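You operate a simulated robot arm through the tools that you are given. There is no shell and no other tool.

The job below is to be done with a simulated two-armed robot. You get a single attempt, and the scene is never put back.

## Task
Run the evac pump till its milky oil clears.
Fine: ballast knob open for it; evac valve closed before the switch goes on; afterwards knob closed and pump off; touch nothing else. Where these are worked on the way, their far stop is far enough and under half their travel is too little: ballast knob.
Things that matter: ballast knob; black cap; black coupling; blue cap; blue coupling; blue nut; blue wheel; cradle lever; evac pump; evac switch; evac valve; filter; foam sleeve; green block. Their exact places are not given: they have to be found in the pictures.

Only the result counts: the job must be done as asked and must still hold three seconds after the hand-in. Knocking over, shifting, dropping, spilling or breaking anything else fails it.

## Robot
Two 6-joint arms with two-finger parallel grippers on one trunk, on a base that moves. Base frame: it is fixed to the floor where the robot stands at the start and does not move with it; the origin is under the middle of the robot, x ahead of it, y to its left, z up. Lengths are in m, angles in rad, forces in N, time in s.
The left shoulder is at the start at [0.06, 0.141, 0.699], the right one opposite. With the tool pointing down near the work surface each hand reaches from about 0.3 to 0.7 m from the robot's upright axis, wherever it stands, measured 20 degrees to its own side. Places, roughly: ballast knob [1, 0, 1.1]; blue nut [-0.1, -0.8, 0.9]; blue wheel [0.9, -0.2, 1]; cradle lever [0.6, 0.2, 1.1]; evac pump [0.9, 0.1, 1]; evac switch [0.9, 0.1, 1.1]; evac valve [0.8, 0, 1]; green nut [0, -0.8, 0.9]; green wheel [0.8, 0.4, 1.1]; grey nut [-0.2, -0.8, 0.9]; grey wheel [0.9, 0.3, 1.1]; high wheel [0.4, -0.6, 1]; line inlet valve [0.4, -0.8, 1]; line outlet valve [0, -0.9, 1]; low wheel [0.1, -0.7, 1]; oil valve [0.5, -0.6, 1]. Payload 3.43 kg a hand.
The tool frame of a hand sits at the grasp point between the pads (the TCP): z along the fingers, y along the line on which they close. The tips reach 0.03 m beyond it. Largest opening 0.094 m; finger width 0.028, thickness 0.01; the body of the gripper, 0.05 by 0.096 m, starts 0.055 m behind the TCP.
Orientation is that of the tool frame in the base frame, as a unit quaternion [x, y, z, w]. With the fingers straight down and closing along the base's y, the tool's x points along the base's -x, its y along +y and its z along -z.

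## Interface
- The arms move only by the tool send_rows. It takes "left_plan", "right_plan" or both (then of equal length, played together; a hand with none holds still); each is a list of rows, each a list of 7 numbers: the opening, from 0 (shut) to 1 (fully open), then the shift along the tool's x, y, z in units of 50 mm (1.0 is 50 mm), then the turn, a rotation vector about the tool's x, y, z in units of 8 degrees (1.0 is 8 degrees). In form: [[grip, x, y, z, rx, ry, rz], ...]. A call has 1 to 20 rows; each row shifts and turns the commanded pose from where the row before left it, along the tool's axes as they then stand. A call with a number of a shift or a turn outside -1 to 1 is refused whole. A row lasts 0.2 s, in which the tool goes at most 0.05 m and 0.15 rad; a call with a longer step from one row to the next is refused whole, and so is a gripper value outside its range. Where a pose cannot be reached the arm comes as near as it can. A force on the tool above 40 N (or 10 N above the force at the start of the call, whichever is more), or a blocked arm, ends the call early, and 0.2 s more pass. The fingers move at their own pace (about 0.153 m/s each) and stop on an object; they squeeze with about 44 N. The grip force told is the motor's: it shows also when the fingers shut on nothing. Time passes only in rows, and 0.2 s behind the last, so rows that do not move let the fingers close. The reply holds the time, the measured pose of the TCP, the force on the tool along the base axes, the opening and the grip force, in the units named above and with some noise, with the torque about the TCP (base axes, N m) and any sound that the robot's microphone picked up.
- Cameras (640 x 400 px; columns grow to the right, rows downward): "scene" is now at [0.144, -0.0309, 1.3271]; the picture's right is [-0.32, -0.95, 0.00], its down [-0.47, 0.16, -0.87] and it looks along [0.82, -0.28, -0.50] (base axes); focal length 214 px, centre (320, 200). "left" rides on the left gripper at [0.076, -0.014, -0.103] in its tool frame; the picture's right is [0.18, 0.98, 0.00], its down [-0.75, 0.14, -0.64] and it looks along [-0.63, 0.12, 0.77] (tool axes); focal length 243 px, centre (320, 200). "right" rides on the right gripper at [0.076, 0.014, -0.102] in its tool frame; the picture's right is [-0.18, 0.98, 0.00], its down [-0.75, -0.14, -0.64] and it looks along [-0.63, -0.12, 0.77] (tool axes); focal length 243 px, centre (320, 200).
- grab_frame(camera): a new picture of that camera. It takes no simulated time.
- raise_lower(by): slides the trunk up (or, below 0, down) by that many m; the arms and the scene camera ride with it, the base frame stays. It gives what a move gives, with no picture.
- roll_base(legs): drives the robot by 1 to 6 legs, each [ahead, left, turn to the left] in m, m and rad, along the robot's own axes; the way and the turn of a leg run together, so that a leg with both is an arc; at most 1.5 m and 3.142 rad a leg. The arms and the cameras ride along, it lands a little off, and it stops where it bumps. It gives what a move gives.
- aim_head(pan, tilt): turns the head with the scene camera to pan (to the left, within 1.501 rad either way) and tilt (down, from -0.506 to 1.204), counted from straight ahead of the robot. It gives what a move gives.
- pixel_to_xyz(camera, pixels): for up to 12 pixels [column, row] of the newest picture of that camera ("zoom" is the newest enlarged one), the place [x, y, z] in the base frame of the surface seen there, good to about 0.003 m. It takes no simulated time.
- close_up(camera, box): a new picture of the part [left, top, right, bottom] of that camera's present view, enlarged. It takes no simulated time.
- close_job(): hands the job in; it is judged then, once.

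Unless the task says otherwise, let go and move clear before handing in.

The tools are called after "Call:" as name(argument=value, ...) on one line, values as JSON. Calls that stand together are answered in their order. send_rows: Moves the arms, as the interface text tells. Its arguments: {"type":"object","properties":{"left_plan":{"type":"array","items":{"type":"array","items":{"type":"number"}}},"right_plan":{"type":"array","items":{"type":"array","items":{"type":"number"}}}},"required":[]} The other tools are called the same way: raise_lower (by) moves the trunk up or down; roll_base (legs) drives the base; aim_head (pan, tilt) turns the head that bears the scene camera; grab_frame (camera) takes a picture; pixel_to_xyz (camera, pixels) gives the place of the surface under pixels of a picture; close_up (camera, box) takes an enlarged picture of a part of a camera's view; close_job () hands the job in.

At the start:

```text
t: 0.0
left_ee_pos: [0.3978, 0.197, 1.0007]
left_tool_rot: [0.0, 1.0, -0.001, 0.0]
left_ft_force: [1.0, 0.6, 0.5]
left_moment: [-0.03, 0.04, -0.01]
left_width: 0.0938
left_grip_force: 0.1
right_ee_pos: [0.4029, -0.1108, 1.001]
right_tool_rot: [0.0, 1.0, 0.0, 0.0]
right_ft_force: [0.5, -0.2, -0.7]
right_moment: [0.05, 0.02, -0.01]
right_width: 0.0941
right_grip_force: 0.1
trunk travel left (down, up): [-0.275, 0.315]
robot x, y, heading: [-0.0028, -0.0003, -0.002]
head pan, tilt (commanded): [-0.325, 0.522]
```

scene: 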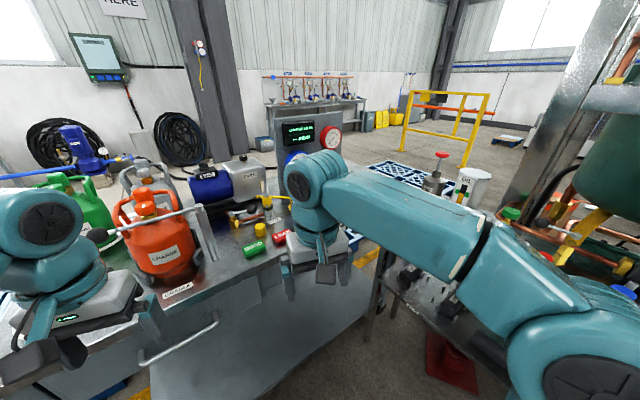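
right: 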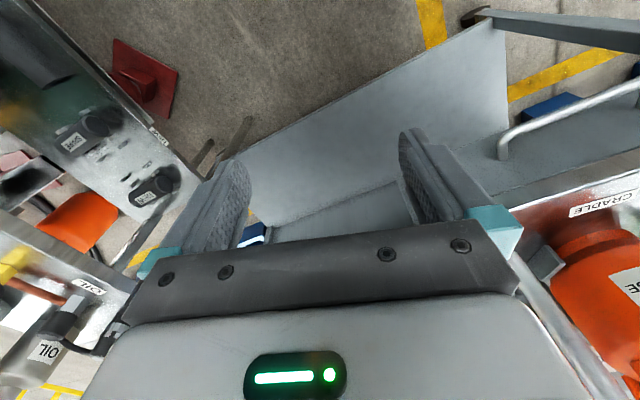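
left: 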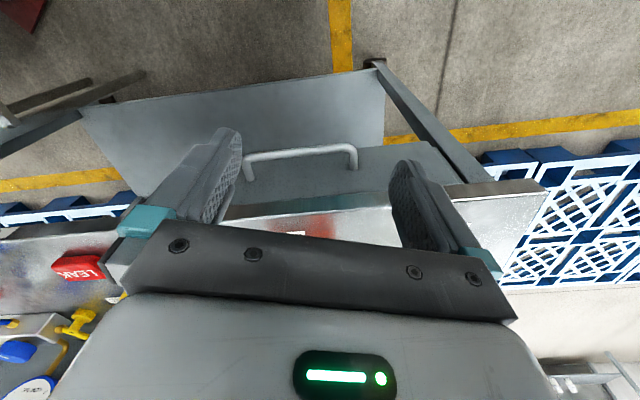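

The scene picture shows the evac pump (blue/grey "EVAC" body around pixel (225,180)) on the bench, with a gauge panel behind it near (310,135). I'll look closer at this area first.

Call:
close_up(camera="scene", box=[160, 100, 360, 280])

Call:
aim_head(pan=0.0, tilt=0.5)

```text
2.22 times, centred on (260, 190) of scene
```

zoom: 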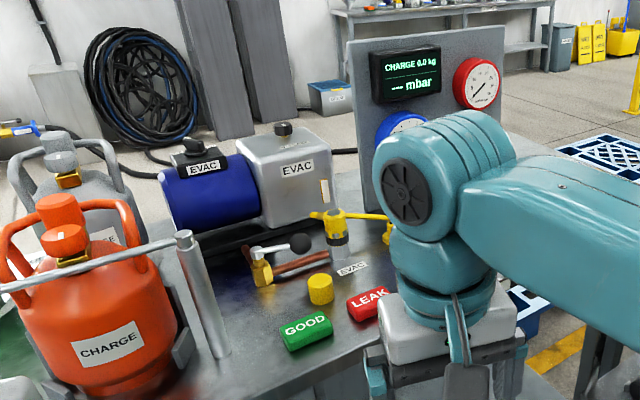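

```text
t: 0.8
left_ee_pos: [0.3984, 0.1963, 1.0004]
left_tool_rot: [0.0, 1.0, 0.0, 0.001]
left_ft_force: [0.8, -0.6, -0.1]
left_moment: [0.0, 0.01, 0.03]
left_width: 0.094
left_grip_force: 0.1
right_ee_pos: [0.4041, -0.1106, 1.0008]
right_tool_rot: [0.0, 1.0, 0.0, 0.0]
right_ft_force: [0.1, 0.2, -0.4]
right_moment: [0.01, -0.01, 0.02]
right_width: 0.0939
right_grip_force: 0.0
trunk travel left (down, up): [-0.275, 0.315]
robot x, y, heading: [0.0006, -0.0012, -0.003]
head pan, tilt (commanded): [0.0, 0.499]
```

The close-up shows the pump with a switch on the blue motor (zoom ~(195,150)), a black knob on the grey housing (zoom ~(283,130)), and a sight glass at (325,190). I'll take the new head view.

Call:
grab_frame(camera="scene")

Call:
close_up(camera="scene", box=[260, 100, 420, 200])

```text
taken
```

scene: 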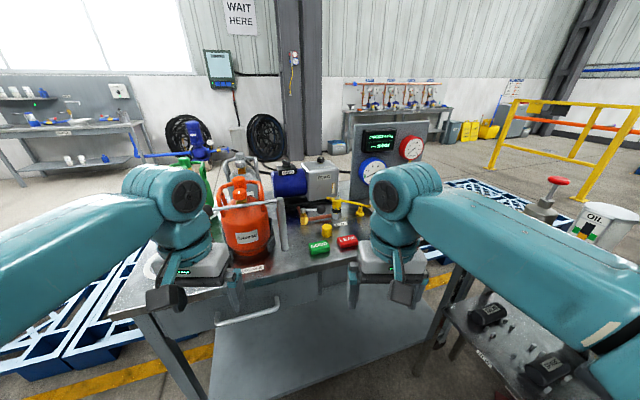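

```text
4.00 times, centred on (340, 150) of scene
```

zoom: 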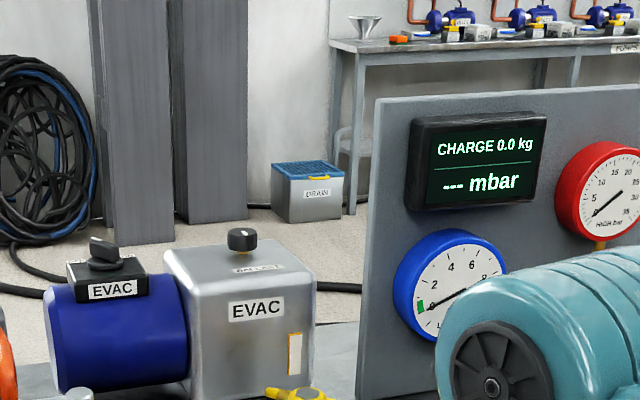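

The 4x view shows the evac switch as a rotary knob (zoom (103,255)), the ballast knob (zoom (242,240)) with a label in front, and the sight glass (zoom (295,353)). I'll zoom more closely on each and get positions.

Call:
pixel_to_xyz(camera="zoom", pixels=[[103, 245], [103, 265], [242, 233], [242, 245], [257, 268], [295, 353], [180, 262], [310, 275], [70, 265], [145, 285], [255, 308], [112, 288]])

Call:
close_up(camera="scene", box=[265, 145, 345, 195])

Call:
close_up(camera="scene", box=[280, 180, 376, 260])

```text
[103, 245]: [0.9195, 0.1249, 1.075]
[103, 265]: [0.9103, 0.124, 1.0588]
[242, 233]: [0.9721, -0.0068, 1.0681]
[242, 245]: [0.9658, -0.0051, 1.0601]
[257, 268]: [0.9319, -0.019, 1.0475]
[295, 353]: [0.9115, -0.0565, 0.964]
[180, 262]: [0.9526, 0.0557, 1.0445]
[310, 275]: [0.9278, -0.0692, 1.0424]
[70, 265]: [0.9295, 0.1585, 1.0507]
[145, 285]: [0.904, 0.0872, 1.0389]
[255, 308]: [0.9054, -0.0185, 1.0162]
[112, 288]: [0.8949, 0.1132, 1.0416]
```

```text
8.00 times, centred on (305, 170) of scene
```

zoom: 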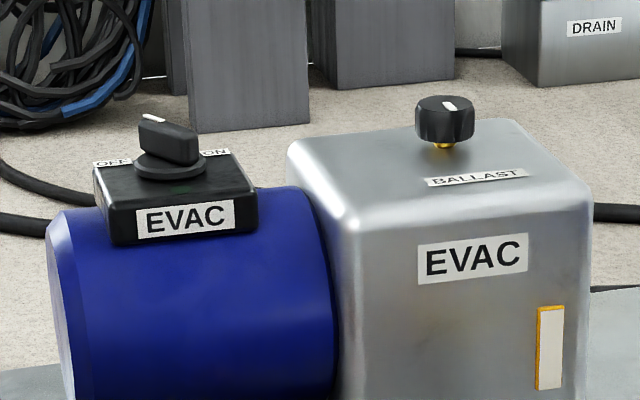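

```text
5.00 times, centred on (328, 220) of scene
```

zoom: 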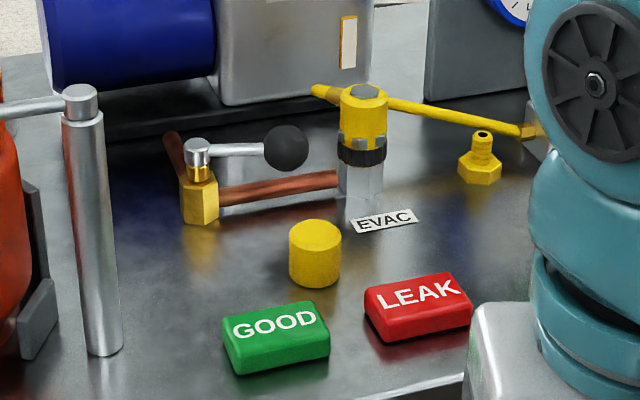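

The 8x view shows the switch pointer at OFF side and the ballast knob's white mark; the 5x view shows the evac valve: brass body at (200,200), steel lever with a black ball running right to (285,148), parallel to the copper pipe. I need positions of these and the bench edge.

Call:
pixel_to_xyz(camera="zoom", pixels=[[198, 145], [235, 150], [285, 148], [200, 205], [280, 188], [175, 155], [360, 110], [315, 255], [275, 340], [85, 95], [100, 340], [430, 365]])

Call:
pixel_to_xyz(camera="scene", pixels=[[200, 330], [250, 290], [350, 255], [120, 310], [260, 320], [300, 305], [240, 235], [480, 250], [560, 230], [320, 258], [300, 262], [270, 345]])

```text
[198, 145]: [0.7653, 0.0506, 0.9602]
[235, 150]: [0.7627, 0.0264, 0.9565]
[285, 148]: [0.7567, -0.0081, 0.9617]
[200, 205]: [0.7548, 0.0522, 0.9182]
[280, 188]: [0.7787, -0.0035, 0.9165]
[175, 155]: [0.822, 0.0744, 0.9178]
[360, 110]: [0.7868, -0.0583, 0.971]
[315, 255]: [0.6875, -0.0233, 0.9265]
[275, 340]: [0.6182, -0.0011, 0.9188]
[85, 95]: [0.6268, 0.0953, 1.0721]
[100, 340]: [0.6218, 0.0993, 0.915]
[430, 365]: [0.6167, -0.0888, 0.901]
```

```text
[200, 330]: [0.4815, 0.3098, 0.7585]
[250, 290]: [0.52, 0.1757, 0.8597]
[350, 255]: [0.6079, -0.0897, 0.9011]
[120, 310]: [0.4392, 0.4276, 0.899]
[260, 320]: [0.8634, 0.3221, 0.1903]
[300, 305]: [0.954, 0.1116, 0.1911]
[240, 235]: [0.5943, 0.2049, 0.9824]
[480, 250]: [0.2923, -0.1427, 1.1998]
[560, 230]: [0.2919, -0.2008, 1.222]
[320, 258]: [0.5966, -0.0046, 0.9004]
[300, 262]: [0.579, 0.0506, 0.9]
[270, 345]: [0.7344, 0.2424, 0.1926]
```

Bench top is z≈0.90, its front edge runs askew (≈18° turned), evac valve body at about (0.765,0.05), lever ball at (0.757,-0.008), switch (0.915,0.124), knob (0.968,-0.006). I'll zoom on the valve, and measure the gauge panel and nearby bench.

Call:
close_up(camera="scene", box=[305, 195, 369, 235])

Call:
pixel_to_xyz(camera="zoom", pixels=[[60, 160], [100, 60], [320, 100]])

Call:
pixel_to_xyz(camera="scene", pixels=[[355, 125], [425, 122], [352, 195], [372, 170], [412, 150], [285, 218], [235, 195], [360, 208], [370, 225], [455, 275], [520, 330], [330, 160]])

```text
10.00 times, centred on (337, 215) of scene
```

zoom: 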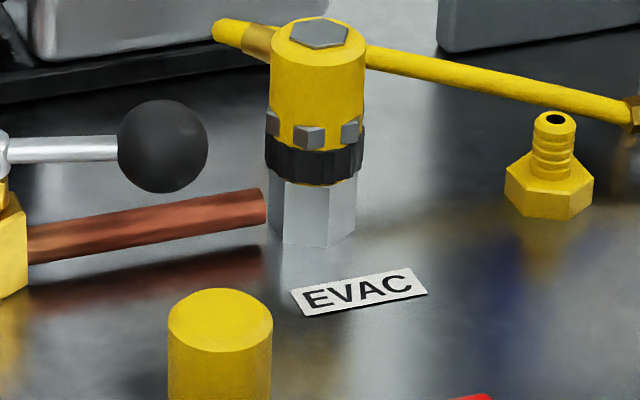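

```text
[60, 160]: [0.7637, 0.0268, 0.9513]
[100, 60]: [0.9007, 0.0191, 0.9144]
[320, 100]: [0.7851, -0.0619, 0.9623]
```

```text
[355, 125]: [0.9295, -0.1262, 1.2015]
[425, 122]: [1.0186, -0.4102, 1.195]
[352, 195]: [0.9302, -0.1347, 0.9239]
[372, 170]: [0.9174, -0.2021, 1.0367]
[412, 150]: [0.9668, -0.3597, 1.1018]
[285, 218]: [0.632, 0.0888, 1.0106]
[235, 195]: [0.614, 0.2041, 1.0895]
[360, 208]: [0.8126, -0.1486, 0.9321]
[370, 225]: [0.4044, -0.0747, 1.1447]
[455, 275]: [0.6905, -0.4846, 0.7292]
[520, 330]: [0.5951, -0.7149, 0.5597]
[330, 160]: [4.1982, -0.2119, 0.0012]
```

The lever (zoom (60,150)→ball (163,146)) runs roughly parallel to the copper pipe, which suggests the valve is open; the panel's left edge is at (0.93,-0.13) up to z 1.2. I'll raise the trunk for a better view and clearance, and tilt the head.

Call:
raise_lower(by=0.3)

Call:
aim_head(pan=0.0, tilt=0.75)

Call:
grab_frame(camera="scene")

```text
t: 3.8
left_ee_pos: [0.3977, 0.1961, 1.3011]
left_tool_rot: [-0.001, 1.0, 0.001, 0.0]
left_ft_force: [-0.1, -0.3, -0.6]
left_moment: [-0.04, -0.02, 0.02]
left_width: 0.0942
left_grip_force: 0.0
right_ee_pos: [0.4035, -0.1102, 1.3004]
right_tool_rot: [0.0, 1.0, 0.0, 0.0]
right_ft_force: [0.6, -0.1, -0.2]
right_moment: [-0.01, 0.0, 0.04]
right_width: 0.0941
right_grip_force: 0.0
trunk travel left (down, up): [-0.575, 0.015]
robot x, y, heading: [0.0024, -0.0009, -0.002]
head pan, tilt (commanded): [0.0, 0.499]
```

```text
t: 4.6
left_ee_pos: [0.3972, 0.1955, 1.3003]
left_tool_rot: [-0.001, 1.0, 0.001, -0.001]
left_ft_force: [0.3, 0.6, 1.0]
left_moment: [0.0, 0.02, 0.0]
left_width: 0.094
left_grip_force: 0.1
right_ee_pos: [0.4034, -0.1112, 1.3001]
right_tool_rot: [0.0, 1.0, 0.0, 0.001]
right_ft_force: [0.5, -0.4, -0.7]
right_moment: [-0.01, 0.01, 0.0]
right_width: 0.094
right_grip_force: 0.1
trunk travel left (down, up): [-0.575, 0.015]
robot x, y, heading: [-0.0019, 0.0012, 0.001]
head pan, tilt (commanded): [0.0, 0.75]
```

```text
taken
```

scene: 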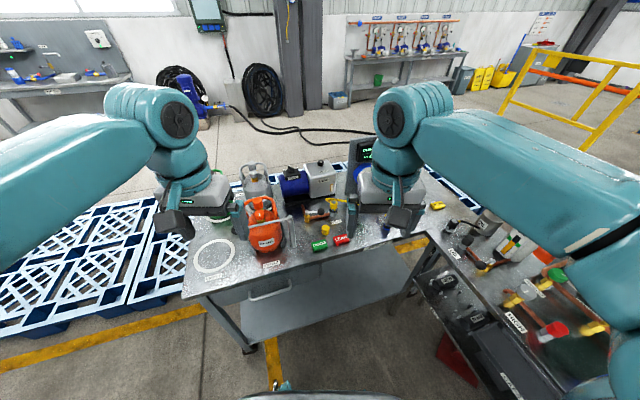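

From the raised view, the pump is at (310,178) and the valve at (318,210). I'll zoom in on them.

Call:
close_up(camera="scene", box=[296, 190, 352, 225])

Call:
close_up(camera="scene", box=[272, 150, 352, 200])

Call:
close_up(camera="scene", box=[180, 150, 440, 312])

```text
11.43 times, centred on (324, 208) of scene
```

zoom: 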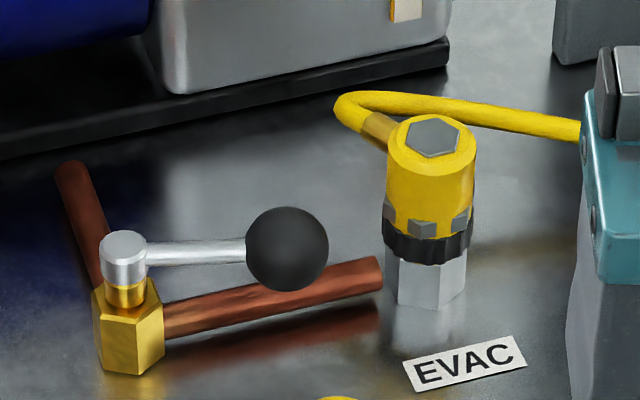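

```text
8.00 times, centred on (312, 175) of scene
```

zoom: 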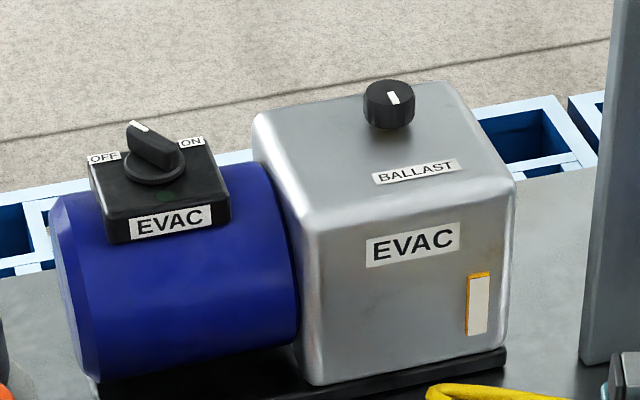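

```text
2.46 times, centred on (310, 231) of scene
```

zoom: 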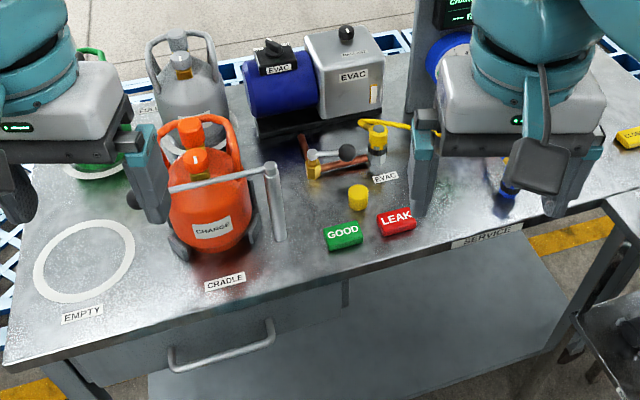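

The valve's lever lies at a slight angle to the right-hand copper pipe. I'll measure both directions precisely from the zoom.

Call:
close_up(camera="scene", box=[296, 190, 352, 225])

Call:
pixel_to_xyz(camera="zoom", pixels=[[123, 240], [170, 250], [220, 250], [287, 225], [190, 312], [270, 293], [360, 268], [75, 180], [95, 250], [432, 135], [440, 280], [128, 340]])

```text
11.43 times, centred on (324, 208) of scene
```

zoom: 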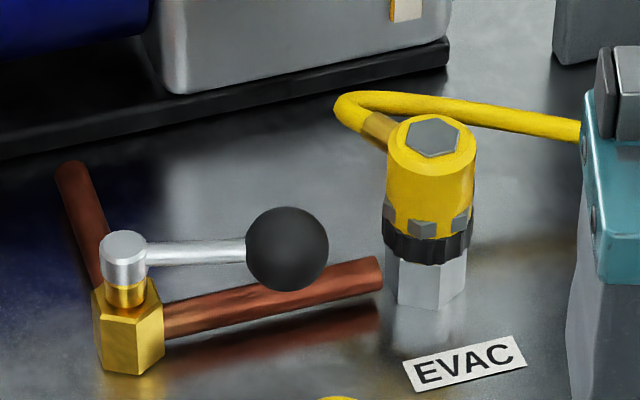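

```text
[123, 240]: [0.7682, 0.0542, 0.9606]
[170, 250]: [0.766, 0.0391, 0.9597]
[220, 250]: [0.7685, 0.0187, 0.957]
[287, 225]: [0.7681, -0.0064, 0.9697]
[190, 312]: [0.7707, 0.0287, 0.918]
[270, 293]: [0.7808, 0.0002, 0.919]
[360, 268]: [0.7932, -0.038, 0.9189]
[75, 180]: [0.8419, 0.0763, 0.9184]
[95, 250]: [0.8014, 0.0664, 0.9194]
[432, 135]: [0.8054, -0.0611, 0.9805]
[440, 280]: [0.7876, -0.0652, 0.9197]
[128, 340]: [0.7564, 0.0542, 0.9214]
```

The lever lies at about −85° while the right pipe runs at −71° and the other pipe at +14°, so the valve isn't clearly shut. I'll look down at my base to judge how near I can get to the bench.

Call:
aim_head(pan=0.0, tilt=1.2)

Call:
grab_frame(camera="scene")

```text
t: 5.5
left_ee_pos: [0.3972, 0.1953, 1.3]
left_tool_rot: [0.0, 1.0, 0.0, 0.0]
left_ft_force: [-0.8, 0.6, -0.3]
left_moment: [0.01, -0.01, 0.02]
left_width: 0.094
left_grip_force: 0.2
right_ee_pos: [0.4041, -0.111, 1.3005]
right_tool_rot: [-0.001, 1.0, -0.001, -0.001]
right_ft_force: [0.0, -0.2, 0.1]
right_moment: [-0.02, -0.01, 0.01]
right_width: 0.0939
right_grip_force: 0.0
trunk travel left (down, up): [-0.575, 0.015]
robot x, y, heading: [-0.0004, 0.0027, -0.0]
head pan, tilt (commanded): [0.0, 1.201]
```

```text
taken
```

scene: 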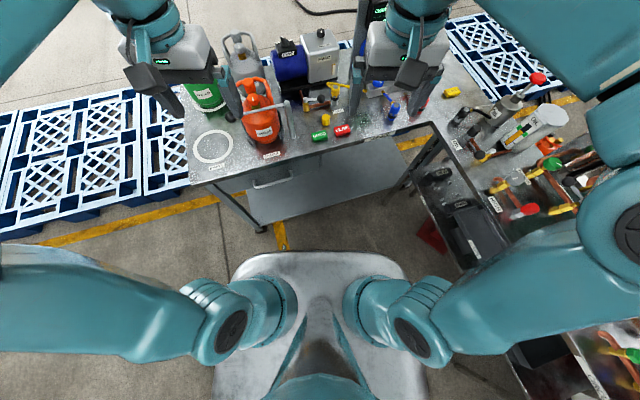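

The base's front plate shows at pixel (320,258). I'll measure it and the bench/right-bench edges and shelf.

Call:
pixel_to_xyz(camera="scene", pixels=[[320, 258], [245, 268], [395, 268], [225, 330], [415, 330], [262, 228], [385, 188], [428, 125], [415, 195], [500, 345], [200, 185], [340, 215]])

Call:
pixel_to_xyz(camera="scene", pixels=[[275, 185], [245, 180], [425, 205], [262, 110], [243, 45], [205, 95], [395, 90], [365, 95], [440, 150], [330, 150], [388, 105], [230, 115]])

```text
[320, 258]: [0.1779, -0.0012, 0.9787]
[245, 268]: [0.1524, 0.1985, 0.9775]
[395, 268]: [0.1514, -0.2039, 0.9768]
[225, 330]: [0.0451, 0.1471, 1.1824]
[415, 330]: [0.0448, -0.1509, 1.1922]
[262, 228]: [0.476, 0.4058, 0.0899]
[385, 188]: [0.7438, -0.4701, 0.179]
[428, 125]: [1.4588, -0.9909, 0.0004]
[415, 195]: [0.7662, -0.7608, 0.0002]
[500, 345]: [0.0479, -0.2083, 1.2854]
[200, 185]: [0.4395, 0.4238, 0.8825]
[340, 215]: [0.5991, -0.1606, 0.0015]
```

```text
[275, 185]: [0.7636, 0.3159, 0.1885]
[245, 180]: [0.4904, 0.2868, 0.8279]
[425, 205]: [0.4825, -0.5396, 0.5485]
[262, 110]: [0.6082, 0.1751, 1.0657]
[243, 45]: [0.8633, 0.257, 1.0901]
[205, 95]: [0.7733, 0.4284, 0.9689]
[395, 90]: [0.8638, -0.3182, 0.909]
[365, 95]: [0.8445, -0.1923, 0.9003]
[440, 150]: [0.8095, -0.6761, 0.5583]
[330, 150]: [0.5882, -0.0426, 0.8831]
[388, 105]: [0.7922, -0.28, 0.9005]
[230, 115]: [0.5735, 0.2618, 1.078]
```

The trunk plate front is at x≈0.18 (z 0.98); the bench edge is about 0.55 m away along its normal. Before driving I'll look to the right to measure the second bench and check where the shelf edge is.

Call:
pixel_to_xyz(camera="scene", pixels=[[270, 215], [330, 203], [330, 196], [390, 180], [400, 175], [300, 205], [290, 222], [350, 200]])

Call:
aim_head(pan=-0.7, tilt=1.0)

Call:
grab_frame(camera="scene")

```text
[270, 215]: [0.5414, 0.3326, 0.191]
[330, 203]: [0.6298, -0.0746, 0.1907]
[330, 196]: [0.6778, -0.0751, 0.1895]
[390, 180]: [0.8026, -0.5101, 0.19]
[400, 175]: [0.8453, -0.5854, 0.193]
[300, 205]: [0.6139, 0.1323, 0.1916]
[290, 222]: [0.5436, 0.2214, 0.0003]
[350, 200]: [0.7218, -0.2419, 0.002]
```

```text
t: 6.6
left_ee_pos: [0.3992, 0.1962, 1.3009]
left_tool_rot: [0.0, 1.0, 0.0, 0.0]
left_ft_force: [-0.5, 0.0, 0.2]
left_moment: [-0.01, -0.03, 0.02]
left_width: 0.094
left_grip_force: 0.0
right_ee_pos: [0.4034, -0.11, 1.2997]
right_tool_rot: [0.0, 1.0, 0.0, 0.0]
right_ft_force: [0.0, 0.1, 0.0]
right_moment: [0.0, -0.01, -0.02]
right_width: 0.0939
right_grip_force: 0.0
trunk travel left (down, up): [-0.575, 0.015]
robot x, y, heading: [0.0012, 0.0025, 0.003]
head pan, tilt (commanded): [-0.7, 1.0]
```

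```text
taken
```

scene: 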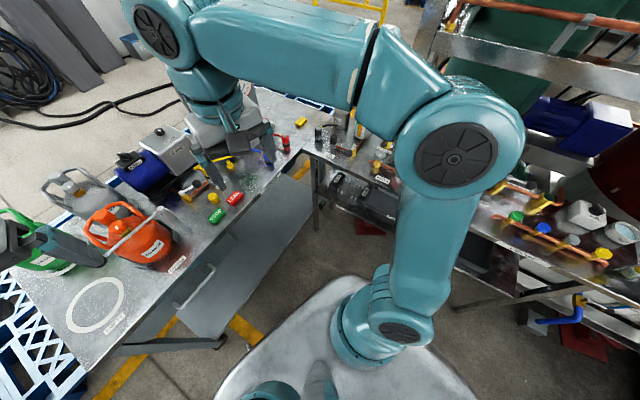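

The right-hand bench runs from (300,160) to (600,330) in this picture. I'll measure its near edge and floor positions.

Call:
pixel_to_xyz(camera="scene", pixels=[[305, 152], [315, 200], [335, 210], [465, 272], [530, 305], [600, 335], [345, 225], [390, 230], [280, 160], [500, 350], [320, 165], [395, 205]])

```text
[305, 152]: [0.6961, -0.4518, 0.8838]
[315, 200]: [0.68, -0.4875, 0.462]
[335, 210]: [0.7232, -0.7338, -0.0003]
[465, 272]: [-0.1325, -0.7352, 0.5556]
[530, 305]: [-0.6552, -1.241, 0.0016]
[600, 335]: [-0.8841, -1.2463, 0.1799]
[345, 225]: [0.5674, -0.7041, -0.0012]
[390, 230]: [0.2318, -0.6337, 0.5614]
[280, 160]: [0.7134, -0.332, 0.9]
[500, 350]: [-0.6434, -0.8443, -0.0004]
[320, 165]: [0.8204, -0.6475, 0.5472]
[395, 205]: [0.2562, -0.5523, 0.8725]
```

The right bench's near edge runs (0.70,-0.45)→(0.26,-0.55), so I'll stay left of that. I'll turn to face the bench squarely and move partway in, hands high at z 1.3 (clear of the 1.2 m panel).

Call:
roll_base(legs=[[0, 0, 0.3085], [0.0, -0.2, 0], [0.15, 0, 0]])

Call:
aim_head(pan=0.0, tilt=1.0)

Call:
grab_frame(camera="scene")

```text
t: 14.1
left_ee_pos: [0.5223, 0.1542, 1.3016]
left_tool_rot: [-0.152, 0.988, 0.002, 0.001]
left_ft_force: [-0.2, -1.5, 0.1]
left_moment: [0.08, -0.03, 0.0]
left_width: 0.094
left_grip_force: 0.1
right_ee_pos: [0.6205, -0.1338, 1.3017]
right_tool_rot: [-0.153, 0.988, 0.003, 0.002]
right_ft_force: [-0.1, -1.3, 0.9]
right_moment: [0.06, -0.03, -0.01]
right_width: 0.0939
right_grip_force: 0.1
trunk travel left (down, up): [-0.575, 0.015]
robot x, y, heading: [0.21, -0.1415, 0.304]
head pan, tilt (commanded): [-0.7, 1.0]
```

```text
t: 15.2
left_ee_pos: [0.5237, 0.158, 1.3005]
left_tool_rot: [-0.151, 0.988, 0.002, 0.0]
left_ft_force: [0.1, -0.1, -0.2]
left_moment: [-0.02, -0.02, -0.01]
left_width: 0.094
left_grip_force: 0.1
right_ee_pos: [0.6215, -0.1328, 1.3006]
right_tool_rot: [-0.153, 0.988, 0.001, 0.001]
right_ft_force: [0.6, -0.8, 0.2]
right_moment: [0.01, -0.01, 0.01]
right_width: 0.094
right_grip_force: 0.1
trunk travel left (down, up): [-0.575, 0.015]
robot x, y, heading: [0.2051, -0.1464, 0.305]
head pan, tilt (commanded): [0.0, 1.0]
```

```text
taken
```

scene: 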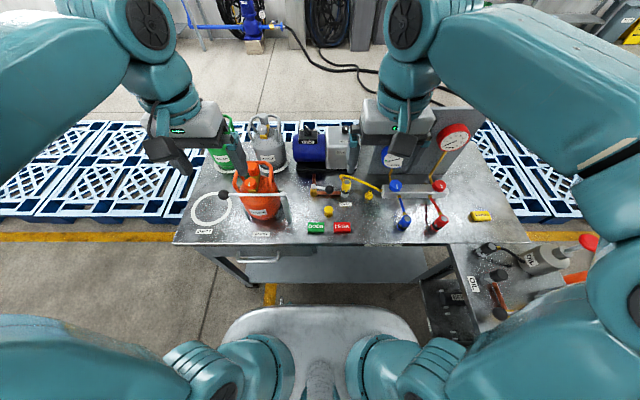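

The robot now faces the bench squarely (heading 0.305) with the pump straight ahead at (320,150). I'll inch ahead by 0.1 m and check for a bump.

Call:
roll_base(legs=[[0.08, 0, 0]])

```text
t: 16.8
left_ee_pos: [0.6022, 0.1838, 1.3]
left_tool_rot: [-0.152, 0.988, 0.001, 0.001]
left_ft_force: [0.2, 0.0, 0.1]
left_moment: [0.05, 0.03, 0.01]
left_width: 0.094
left_grip_force: 0.1
right_ee_pos: [0.7008, -0.1064, 1.3002]
right_tool_rot: [-0.153, 0.988, 0.002, -0.001]
right_ft_force: [0.6, -0.7, -0.4]
right_moment: [0.0, 0.02, 0.02]
right_width: 0.0941
right_grip_force: 0.0
trunk travel left (down, up): [-0.575, 0.015]
robot x, y, heading: [0.2893, -0.1203, 0.305]
head pan, tilt (commanded): [0.0, 1.0]
```

No bump: robot at (0.289,-0.120), about 0.31 m from the bench edge. I'll take a picture and test how far the view helps from here.

Call:
aim_head(pan=0.0, tilt=0.8)

Call:
grab_frame(camera="scene")

Call:
grab_frame(camera="right")

Call:
grab_frame(camera="left")

```text
t: 17.6
left_ee_pos: [0.5969, 0.1853, 1.301]
left_tool_rot: [-0.152, 0.988, -0.002, 0.001]
left_ft_force: [-0.1, -0.4, 0.7]
left_moment: [0.0, -0.04, 0.01]
left_width: 0.0939
left_grip_force: 0.1
right_ee_pos: [0.6965, -0.1034, 1.3026]
right_tool_rot: [-0.154, 0.988, 0.0, 0.001]
right_ft_force: [-0.6, 0.2, -0.3]
right_moment: [0.0, 0.02, 0.0]
right_width: 0.0939
right_grip_force: 0.1
trunk travel left (down, up): [-0.575, 0.015]
robot x, y, heading: [0.2868, -0.1201, 0.309]
head pan, tilt (commanded): [0.0, 0.799]
```

```text
taken
```

scene: 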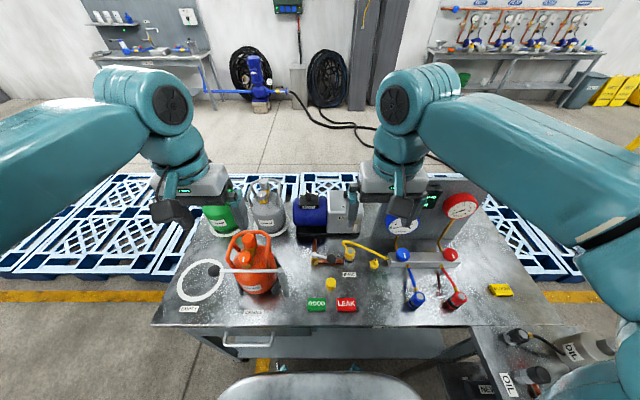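

```text
taken
```

right: 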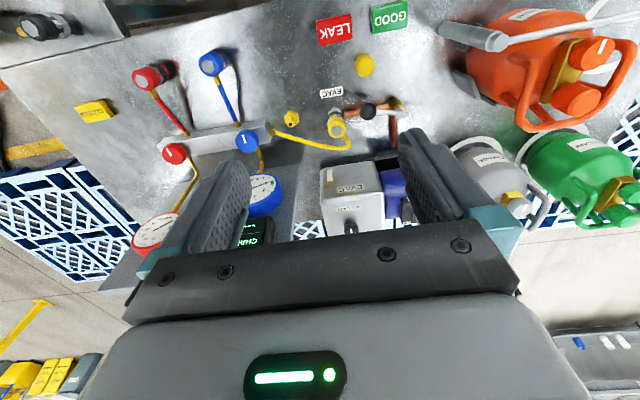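

```text
taken
```

left: 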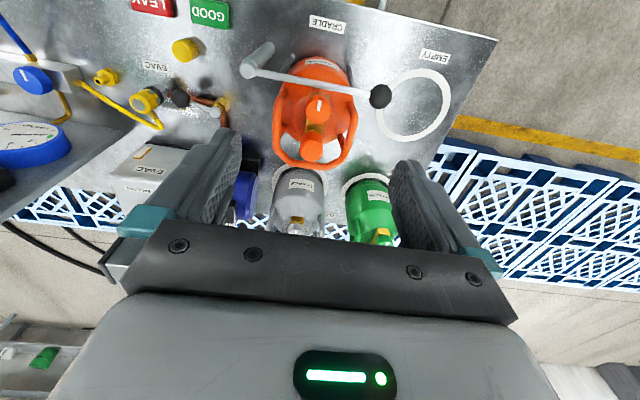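

The right wrist camera sees the pump at (355,190) and the evac valve at (370,108) from above. I'll zoom on both in this view and re-measure.

Call:
close_up(camera="right", box=[310, 80, 422, 150])

Call:
pixel_to_xyz(camera="zoom", pixels=[[330, 180], [450, 160], [390, 200], [500, 150], [140, 260]])

Call:
close_up(camera="scene", box=[285, 180, 365, 230])

Call:
close_up(camera="scene", box=[296, 235, 376, 285])

```text
5.71 times, centred on (366, 115) of right
```

zoom: 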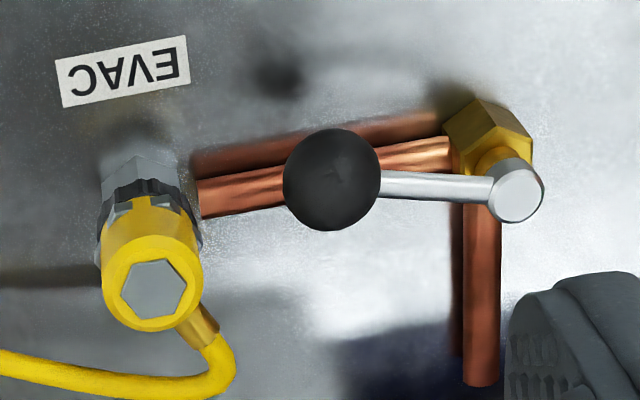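

```text
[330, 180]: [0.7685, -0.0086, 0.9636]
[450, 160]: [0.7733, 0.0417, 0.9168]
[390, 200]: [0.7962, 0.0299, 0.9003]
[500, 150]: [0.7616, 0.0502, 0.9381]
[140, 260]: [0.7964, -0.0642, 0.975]
```

```text
8.00 times, centred on (325, 205) of scene
```

zoom: 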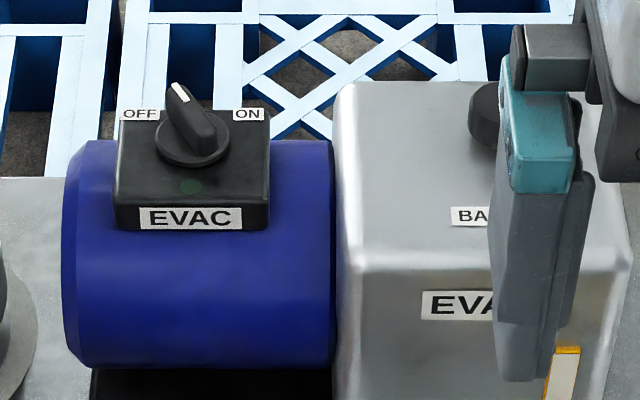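

```text
8.00 times, centred on (336, 260) of scene
```

zoom: 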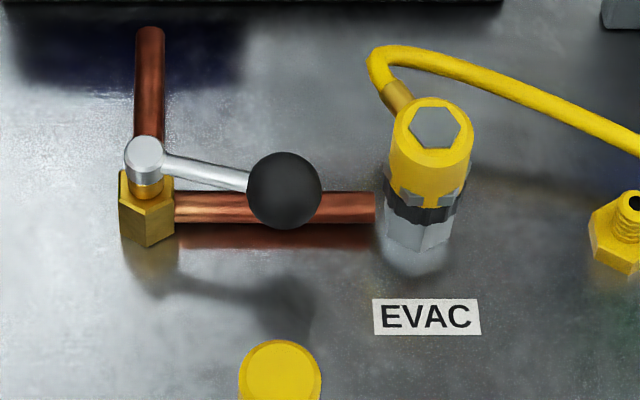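

The lever sits about 15–18° off the pipe line toward me, so the valve is largely open; shutting it means swinging it clockwise (toward me) to its stop. Now I'll check the pump top from the right wrist camera.

Call:
close_up(camera="right", box=[290, 145, 440, 239])

Call:
close_up(camera="left", box=[60, 120, 270, 240])

```text
4.26 times, centred on (365, 192) of right
```

zoom: 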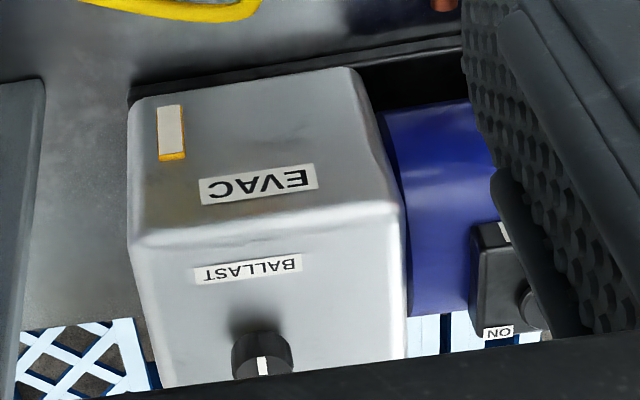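

```text
3.05 times, centred on (165, 180) of left
```

zoom: 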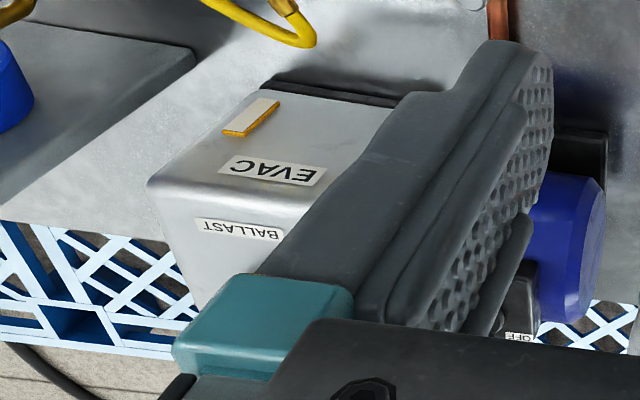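

The ballast knob's white mark points away from me, the oil strip at zoom (172,130) is whitish (milky), and the valve ball centre is near (0.768,-0.009,0.951). First I'll bring the shut right gripper over the far side of the valve lever, staying at z≈1.15.

Call:
send_rows(right_plan=[[0, -0.528, 0.244, 0.6, 0, 0, 0], [0, -0.528, 0.244, 0.6, 0, 0, 0], [0, -0.528, 0.244, 0.6, 0, 0, 0], [0, -0.528, 0.244, 0.6, 0, 0, 0], [0, -0.528, 0.244, 0.6, 0, 0, 0], [0, 0, 0, 0, 0, 0, 0]])

Call:
grab_frame(camera="right")

Call:
grab_frame(camera="scene")

```text
t: 19.0
left_ee_pos: [0.6007, 0.1855, 1.3007]
left_tool_rot: [-0.152, 0.988, 0.0, 0.001]
left_ft_force: [0.3, -0.1, 0.0]
left_moment: [-0.03, 0.02, 0.02]
left_width: 0.0939
left_grip_force: 0.0
right_ee_pos: [0.8046, -0.0071, 1.152]
right_tool_rot: [-0.153, 0.988, 0.001, 0.001]
right_ft_force: [-1.6, 0.6, 0.1]
right_moment: [0.01, -0.01, -0.02]
right_width: 0.0
right_grip_force: 32.9
trunk travel left (down, up): [-0.575, 0.015]
robot x, y, heading: [0.2847, -0.1179, 0.31]
head pan, tilt (commanded): [0.0, 0.799]
```

```text
taken
```

right: 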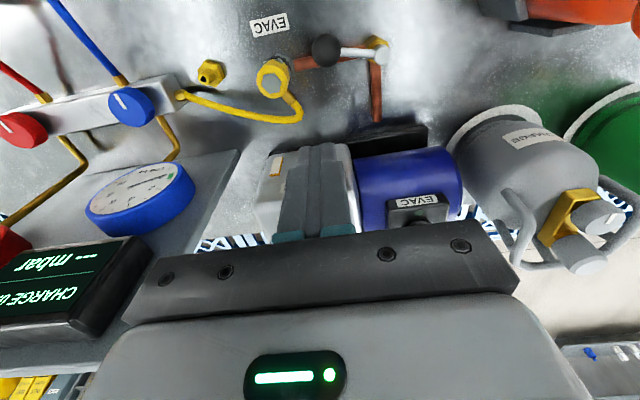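

```text
taken
```

scene: 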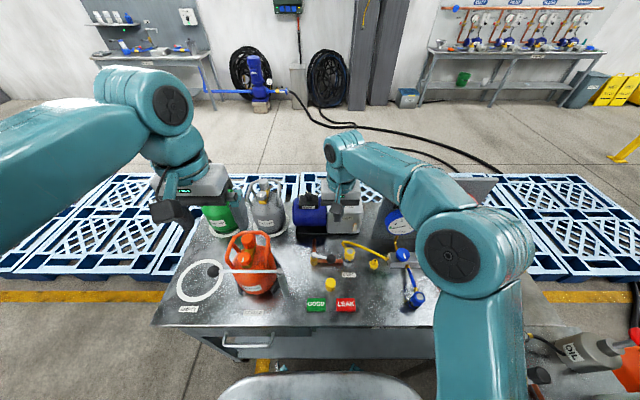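

TCP is at (0.805,-0.007,1.152), as planned. I'll check positions of hose, lever ball and core tool again from this wrist view before going down.

Call:
pixel_to_xyz(camera="right", pixels=[[297, 112], [265, 120], [285, 75], [325, 50], [360, 53], [378, 45], [376, 100], [268, 78], [355, 150], [320, 65], [260, 145], [215, 108]])

Call:
close_up(camera="right", box=[230, 20, 410, 130])

```text
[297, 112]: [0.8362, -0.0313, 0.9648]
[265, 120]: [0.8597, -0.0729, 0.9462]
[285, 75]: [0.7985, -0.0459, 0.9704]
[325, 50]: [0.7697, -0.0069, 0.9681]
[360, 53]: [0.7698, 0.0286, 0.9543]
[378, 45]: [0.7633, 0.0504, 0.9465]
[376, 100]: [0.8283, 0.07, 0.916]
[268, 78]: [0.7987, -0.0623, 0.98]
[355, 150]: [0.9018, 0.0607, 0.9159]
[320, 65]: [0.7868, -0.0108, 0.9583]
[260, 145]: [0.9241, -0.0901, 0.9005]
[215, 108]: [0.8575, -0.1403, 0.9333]
```

```text
3.56 times, centred on (320, 75) of right
```

zoom: 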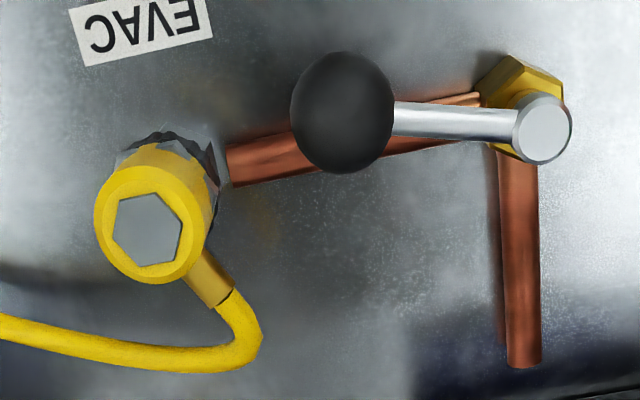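

The hose bend is at (0.836,-0.031,0.965), about 2 cm from my planned descent, so I'll shift slightly left and away, then go down to z≈0.97 behind the lever.

Call:
send_rows(right_plan=[[0, -0.18, 0.26, 0, 0, 0, 0], [0, 0, 0, 0.9, 0, 0, 0], [0, 0, 0, 0.9, 0, 0, 0], [0, 0, 0, 0.9, 0, 0, 0], [0, 0, 0, 0.5, 0, 0, 0], [0, 0, 0, 0, 0, 0, 0]])

Call:
close_up(camera="right", box=[160, 0, 480, 200])

Call:
close_up(camera="scene", box=[280, 205, 408, 285])

```text
t: 20.4
left_ee_pos: [0.5997, 0.1854, 1.3004]
left_tool_rot: [-0.152, 0.988, -0.001, 0.0]
left_ft_force: [0.9, 0.5, -0.2]
left_moment: [-0.02, -0.02, 0.01]
left_width: 0.0939
left_grip_force: 0.2
right_ee_pos: [0.8113, 0.0092, 0.9919]
right_tool_rot: [-0.153, 0.988, 0.001, 0.001]
right_ft_force: [-1.0, 0.4, 0.0]
right_moment: [0.03, 0.01, 0.02]
right_width: 0.0001
right_grip_force: 33.2
trunk travel left (down, up): [-0.575, 0.015]
robot x, y, heading: [0.2815, -0.1198, 0.304]
head pan, tilt (commanded): [0.0, 0.799]
```

```text
2.00 times, centred on (320, 100) of right
```

zoom: 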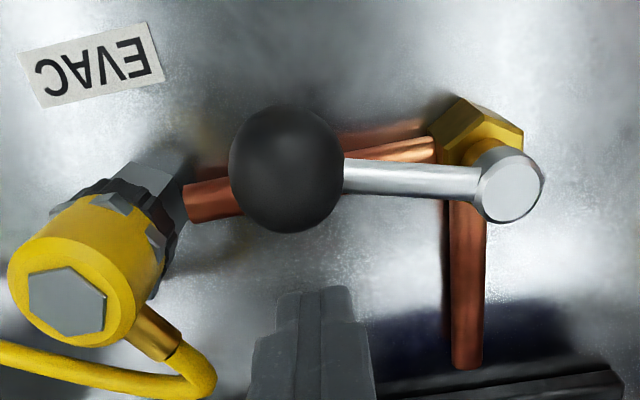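

```text
5.00 times, centred on (344, 245) of scene
```

zoom: 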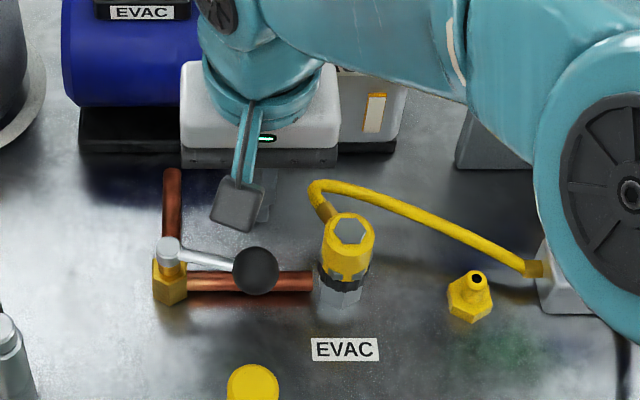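

The finger tips (zoom (315,290)) are clear behind the ball (285,170). I'll go down the last 2 cm and sweep the lever clockwise along its arc toward me, part of the way.

Call:
send_rows(right_plan=[[0, 0, 0, 0.44, 0, 0, 0], [0, 0.324, -0.112, 0, 0, 0, 0], [0, 0.14, -0.01, 0, 0, 0, 0], [0, 0.14, -0.01, 0, 0, 0, 0], [0, 0.16, 0.027, 0, 0, 0, 0], [0, 0.16, 0.027, 0, 0, 0, 0], [0, 0.147, 0.068, 0, 0, 0, 0], [0, 0.147, 0.068, 0, 0, 0, 0], [0, 0.125, 0.104, 0, 0, 0, 0], [0, 0.125, 0.104, 0, 0, 0, 0]])

Call:
close_up(camera="right", box=[160, 0, 480, 200])

Call:
close_up(camera="scene", box=[280, 205, 408, 285])

```text
t: 22.6
left_ee_pos: [0.6003, 0.1849, 1.3014]
left_tool_rot: [-0.152, 0.988, -0.001, 0.001]
left_ft_force: [-0.1, 0.1, 0.1]
left_moment: [0.0, -0.02, -0.01]
left_width: 0.094
left_grip_force: 0.0
right_ee_pos: [0.738, -0.0016, 0.9697]
right_tool_rot: [-0.153, 0.988, 0.001, 0.0]
right_ft_force: [0.7, -0.8, 0.1]
right_moment: [0.02, 0.01, 0.02]
right_width: 0.0
right_grip_force: 32.7
trunk travel left (down, up): [-0.575, 0.015]
robot x, y, heading: [0.2878, -0.1199, 0.303]
head pan, tilt (commanded): [0.0, 0.799]
```

```text
2.00 times, centred on (320, 100) of right
```

zoom: 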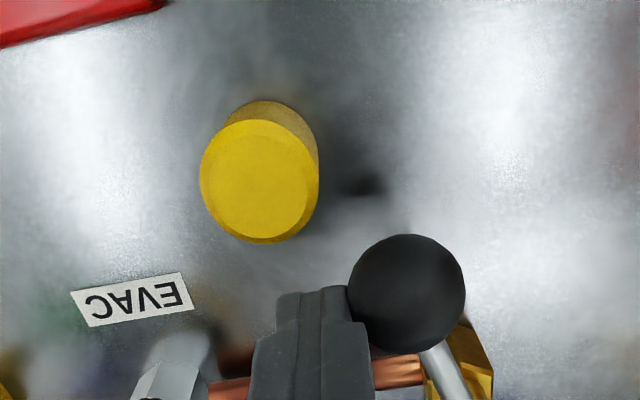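

```text
5.00 times, centred on (344, 245) of scene
```

zoom: 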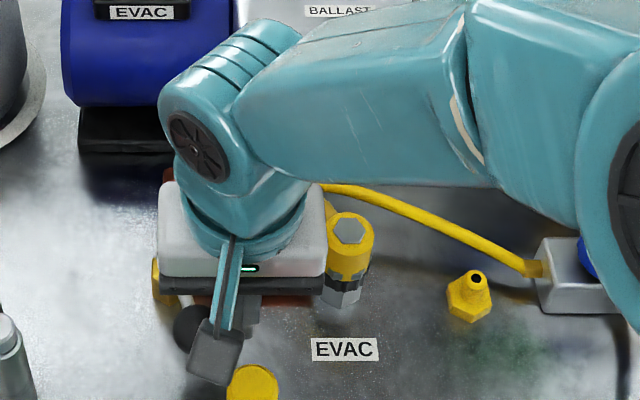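

The lever swung freely to about 70° (ball now at zoom (408,292) in the wrist view). I'll carry on around the arc in small steps toward the stop.

Call:
send_rows(right_plan=[[0, 0.1, 0.13, 0, 0, 0, 0], [0, 0.1, 0.14, 0, 0, 0, 0], [0, 0.04, 0.1, 0, 0, 0, 0], [0, 0.04, 0.1, 0, 0, 0, 0]])

Call:
close_up(camera="right", box=[160, 0, 480, 200])

```text
t: 23.6
left_ee_pos: [0.6016, 0.1814, 1.3008]
left_tool_rot: [-0.152, 0.988, 0.001, 0.0]
left_ft_force: [-0.4, -0.4, -0.1]
left_moment: [0.02, 0.0, 0.0]
left_width: 0.0942
left_grip_force: 0.1
right_ee_pos: [0.7188, 0.0145, 0.9688]
right_tool_rot: [-0.153, 0.988, 0.001, 0.001]
right_ft_force: [12.4, -15.4, 3.7]
right_moment: [-0.2, -0.2, -0.06]
right_width: 0.0
right_grip_force: 33.1
trunk travel left (down, up): [-0.575, 0.015]
robot x, y, heading: [0.2892, -0.1182, 0.302]
head pan, tilt (commanded): [0.0, 0.799]
```

```text
2.00 times, centred on (320, 100) of right
```

zoom: 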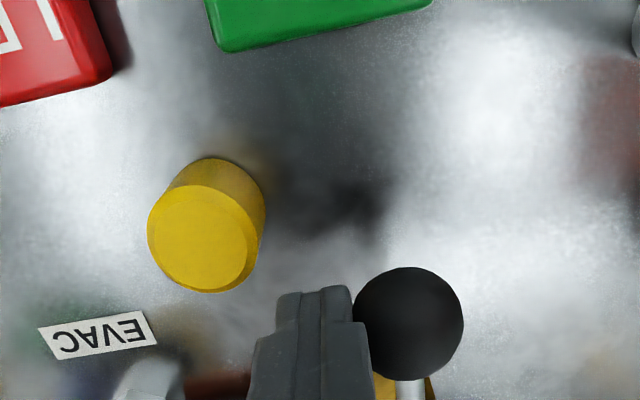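

The force rose to ~20 N against leftward push with the lever now pointing straight toward me (ball at zoom (408,320)), so the valve has reached its shut stop at 90° to the pipe. I'll back off to the right slightly and lift clear.

Call:
send_rows(right_plan=[[0, 0, -0.25, 0, 0, 0, 0], [0, 0, 0, -0.9, 0, 0, 0], [0, 0, 0, -0.9, 0, 0, 0], [0, 0, 0, -0.9, 0, 0, 0], [0, 0, 0, -0.9, 0, 0, 0], [0, 0, 0, -0.9, 0, 0, 0], [0, 0, 0, -0.9, 0, 0, 0]])

Call:
close_up(camera="right", box=[220, 20, 480, 182])

Call:
grab_frame(camera="scene")

```text
t: 25.2
left_ee_pos: [0.5998, 0.1845, 1.3006]
left_tool_rot: [-0.152, 0.988, 0.0, 0.001]
left_ft_force: [-0.2, -0.5, -0.3]
left_moment: [0.02, -0.03, 0.0]
left_width: 0.0942
left_grip_force: 0.0
right_ee_pos: [0.7202, 0.005, 1.2407]
right_tool_rot: [-0.154, 0.988, 0.001, 0.001]
right_ft_force: [-0.2, -0.7, 0.5]
right_moment: [0.01, -0.04, -0.04]
right_width: 0.0001
right_grip_force: 32.7
trunk travel left (down, up): [-0.575, 0.015]
robot x, y, heading: [0.2851, -0.1199, 0.309]
head pan, tilt (commanded): [0.0, 0.799]
```

```text
2.46 times, centred on (350, 101) of right
```

zoom: 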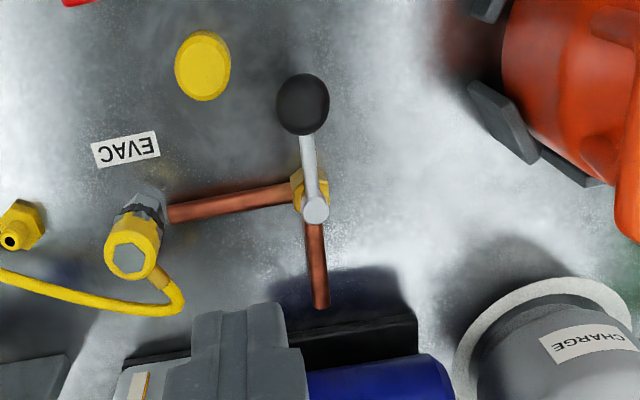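

```text
taken
```

scene: 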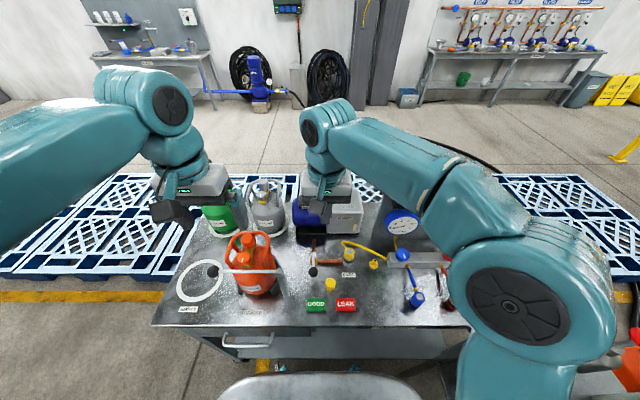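

The lever now points toward me, square across the outlet pipe (zoom: ball (302,103), hub (315,208), pipe going left). To be sure of the open/shut convention I'll look at the other lever valves on the right bench without touching them.

Call:
aim_head(pan=-1.4, tilt=0.8)

Call:
grab_frame(camera="scene")

```text
t: 26.7
left_ee_pos: [0.6005, 0.184, 1.3006]
left_tool_rot: [-0.152, 0.988, -0.001, 0.001]
left_ft_force: [0.2, -0.4, -0.6]
left_moment: [0.02, 0.0, -0.03]
left_width: 0.0941
left_grip_force: 0.1
right_ee_pos: [0.7215, 0.0059, 1.2391]
right_tool_rot: [-0.153, 0.988, 0.001, 0.0]
right_ft_force: [0.3, 0.0, -0.2]
right_moment: [0.0, -0.01, 0.02]
right_width: 0.0
right_grip_force: 33.1
trunk travel left (down, up): [-0.575, 0.015]
robot x, y, heading: [0.2876, -0.1232, 0.308]
head pan, tilt (commanded): [-1.4, 0.799]
```

```text
taken
```

scene: 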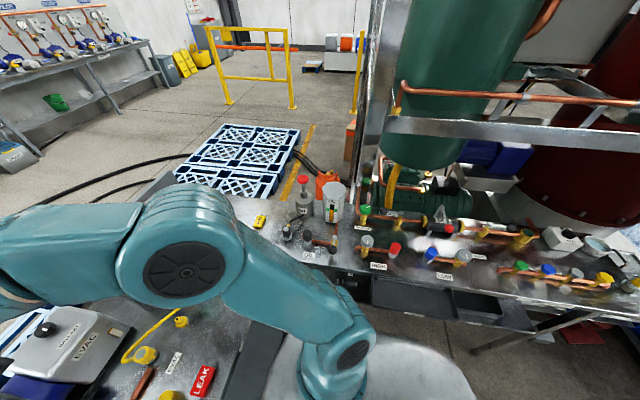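

Call:
close_up(camera="scene", box=[270, 170, 430, 270])

Call:
close_up(camera="scene", box=[400, 200, 560, 300])

Call:
close_up(camera="scene", box=[490, 210, 640, 304])

```text
4.00 times, centred on (350, 220) of scene
```

zoom: 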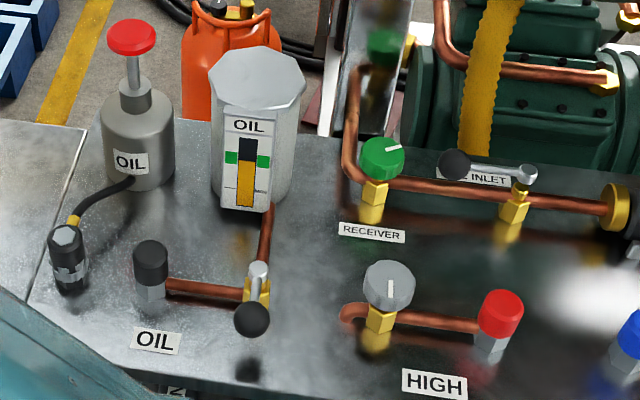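

```text
4.00 times, centred on (480, 250) of scene
```

zoom: 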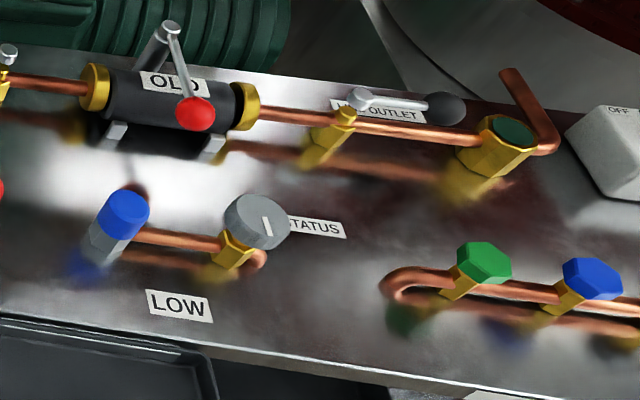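

```text
4.26 times, centred on (565, 257) of scene
```

zoom: 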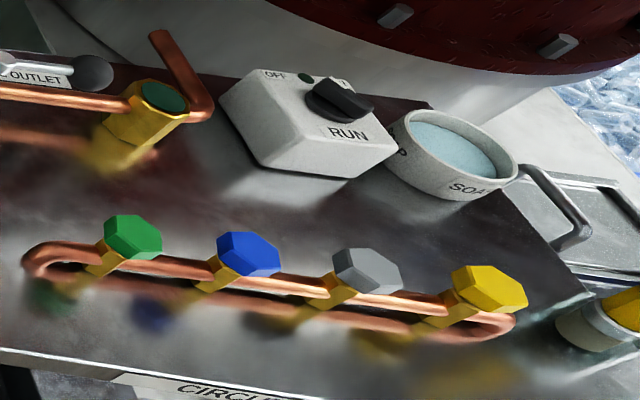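

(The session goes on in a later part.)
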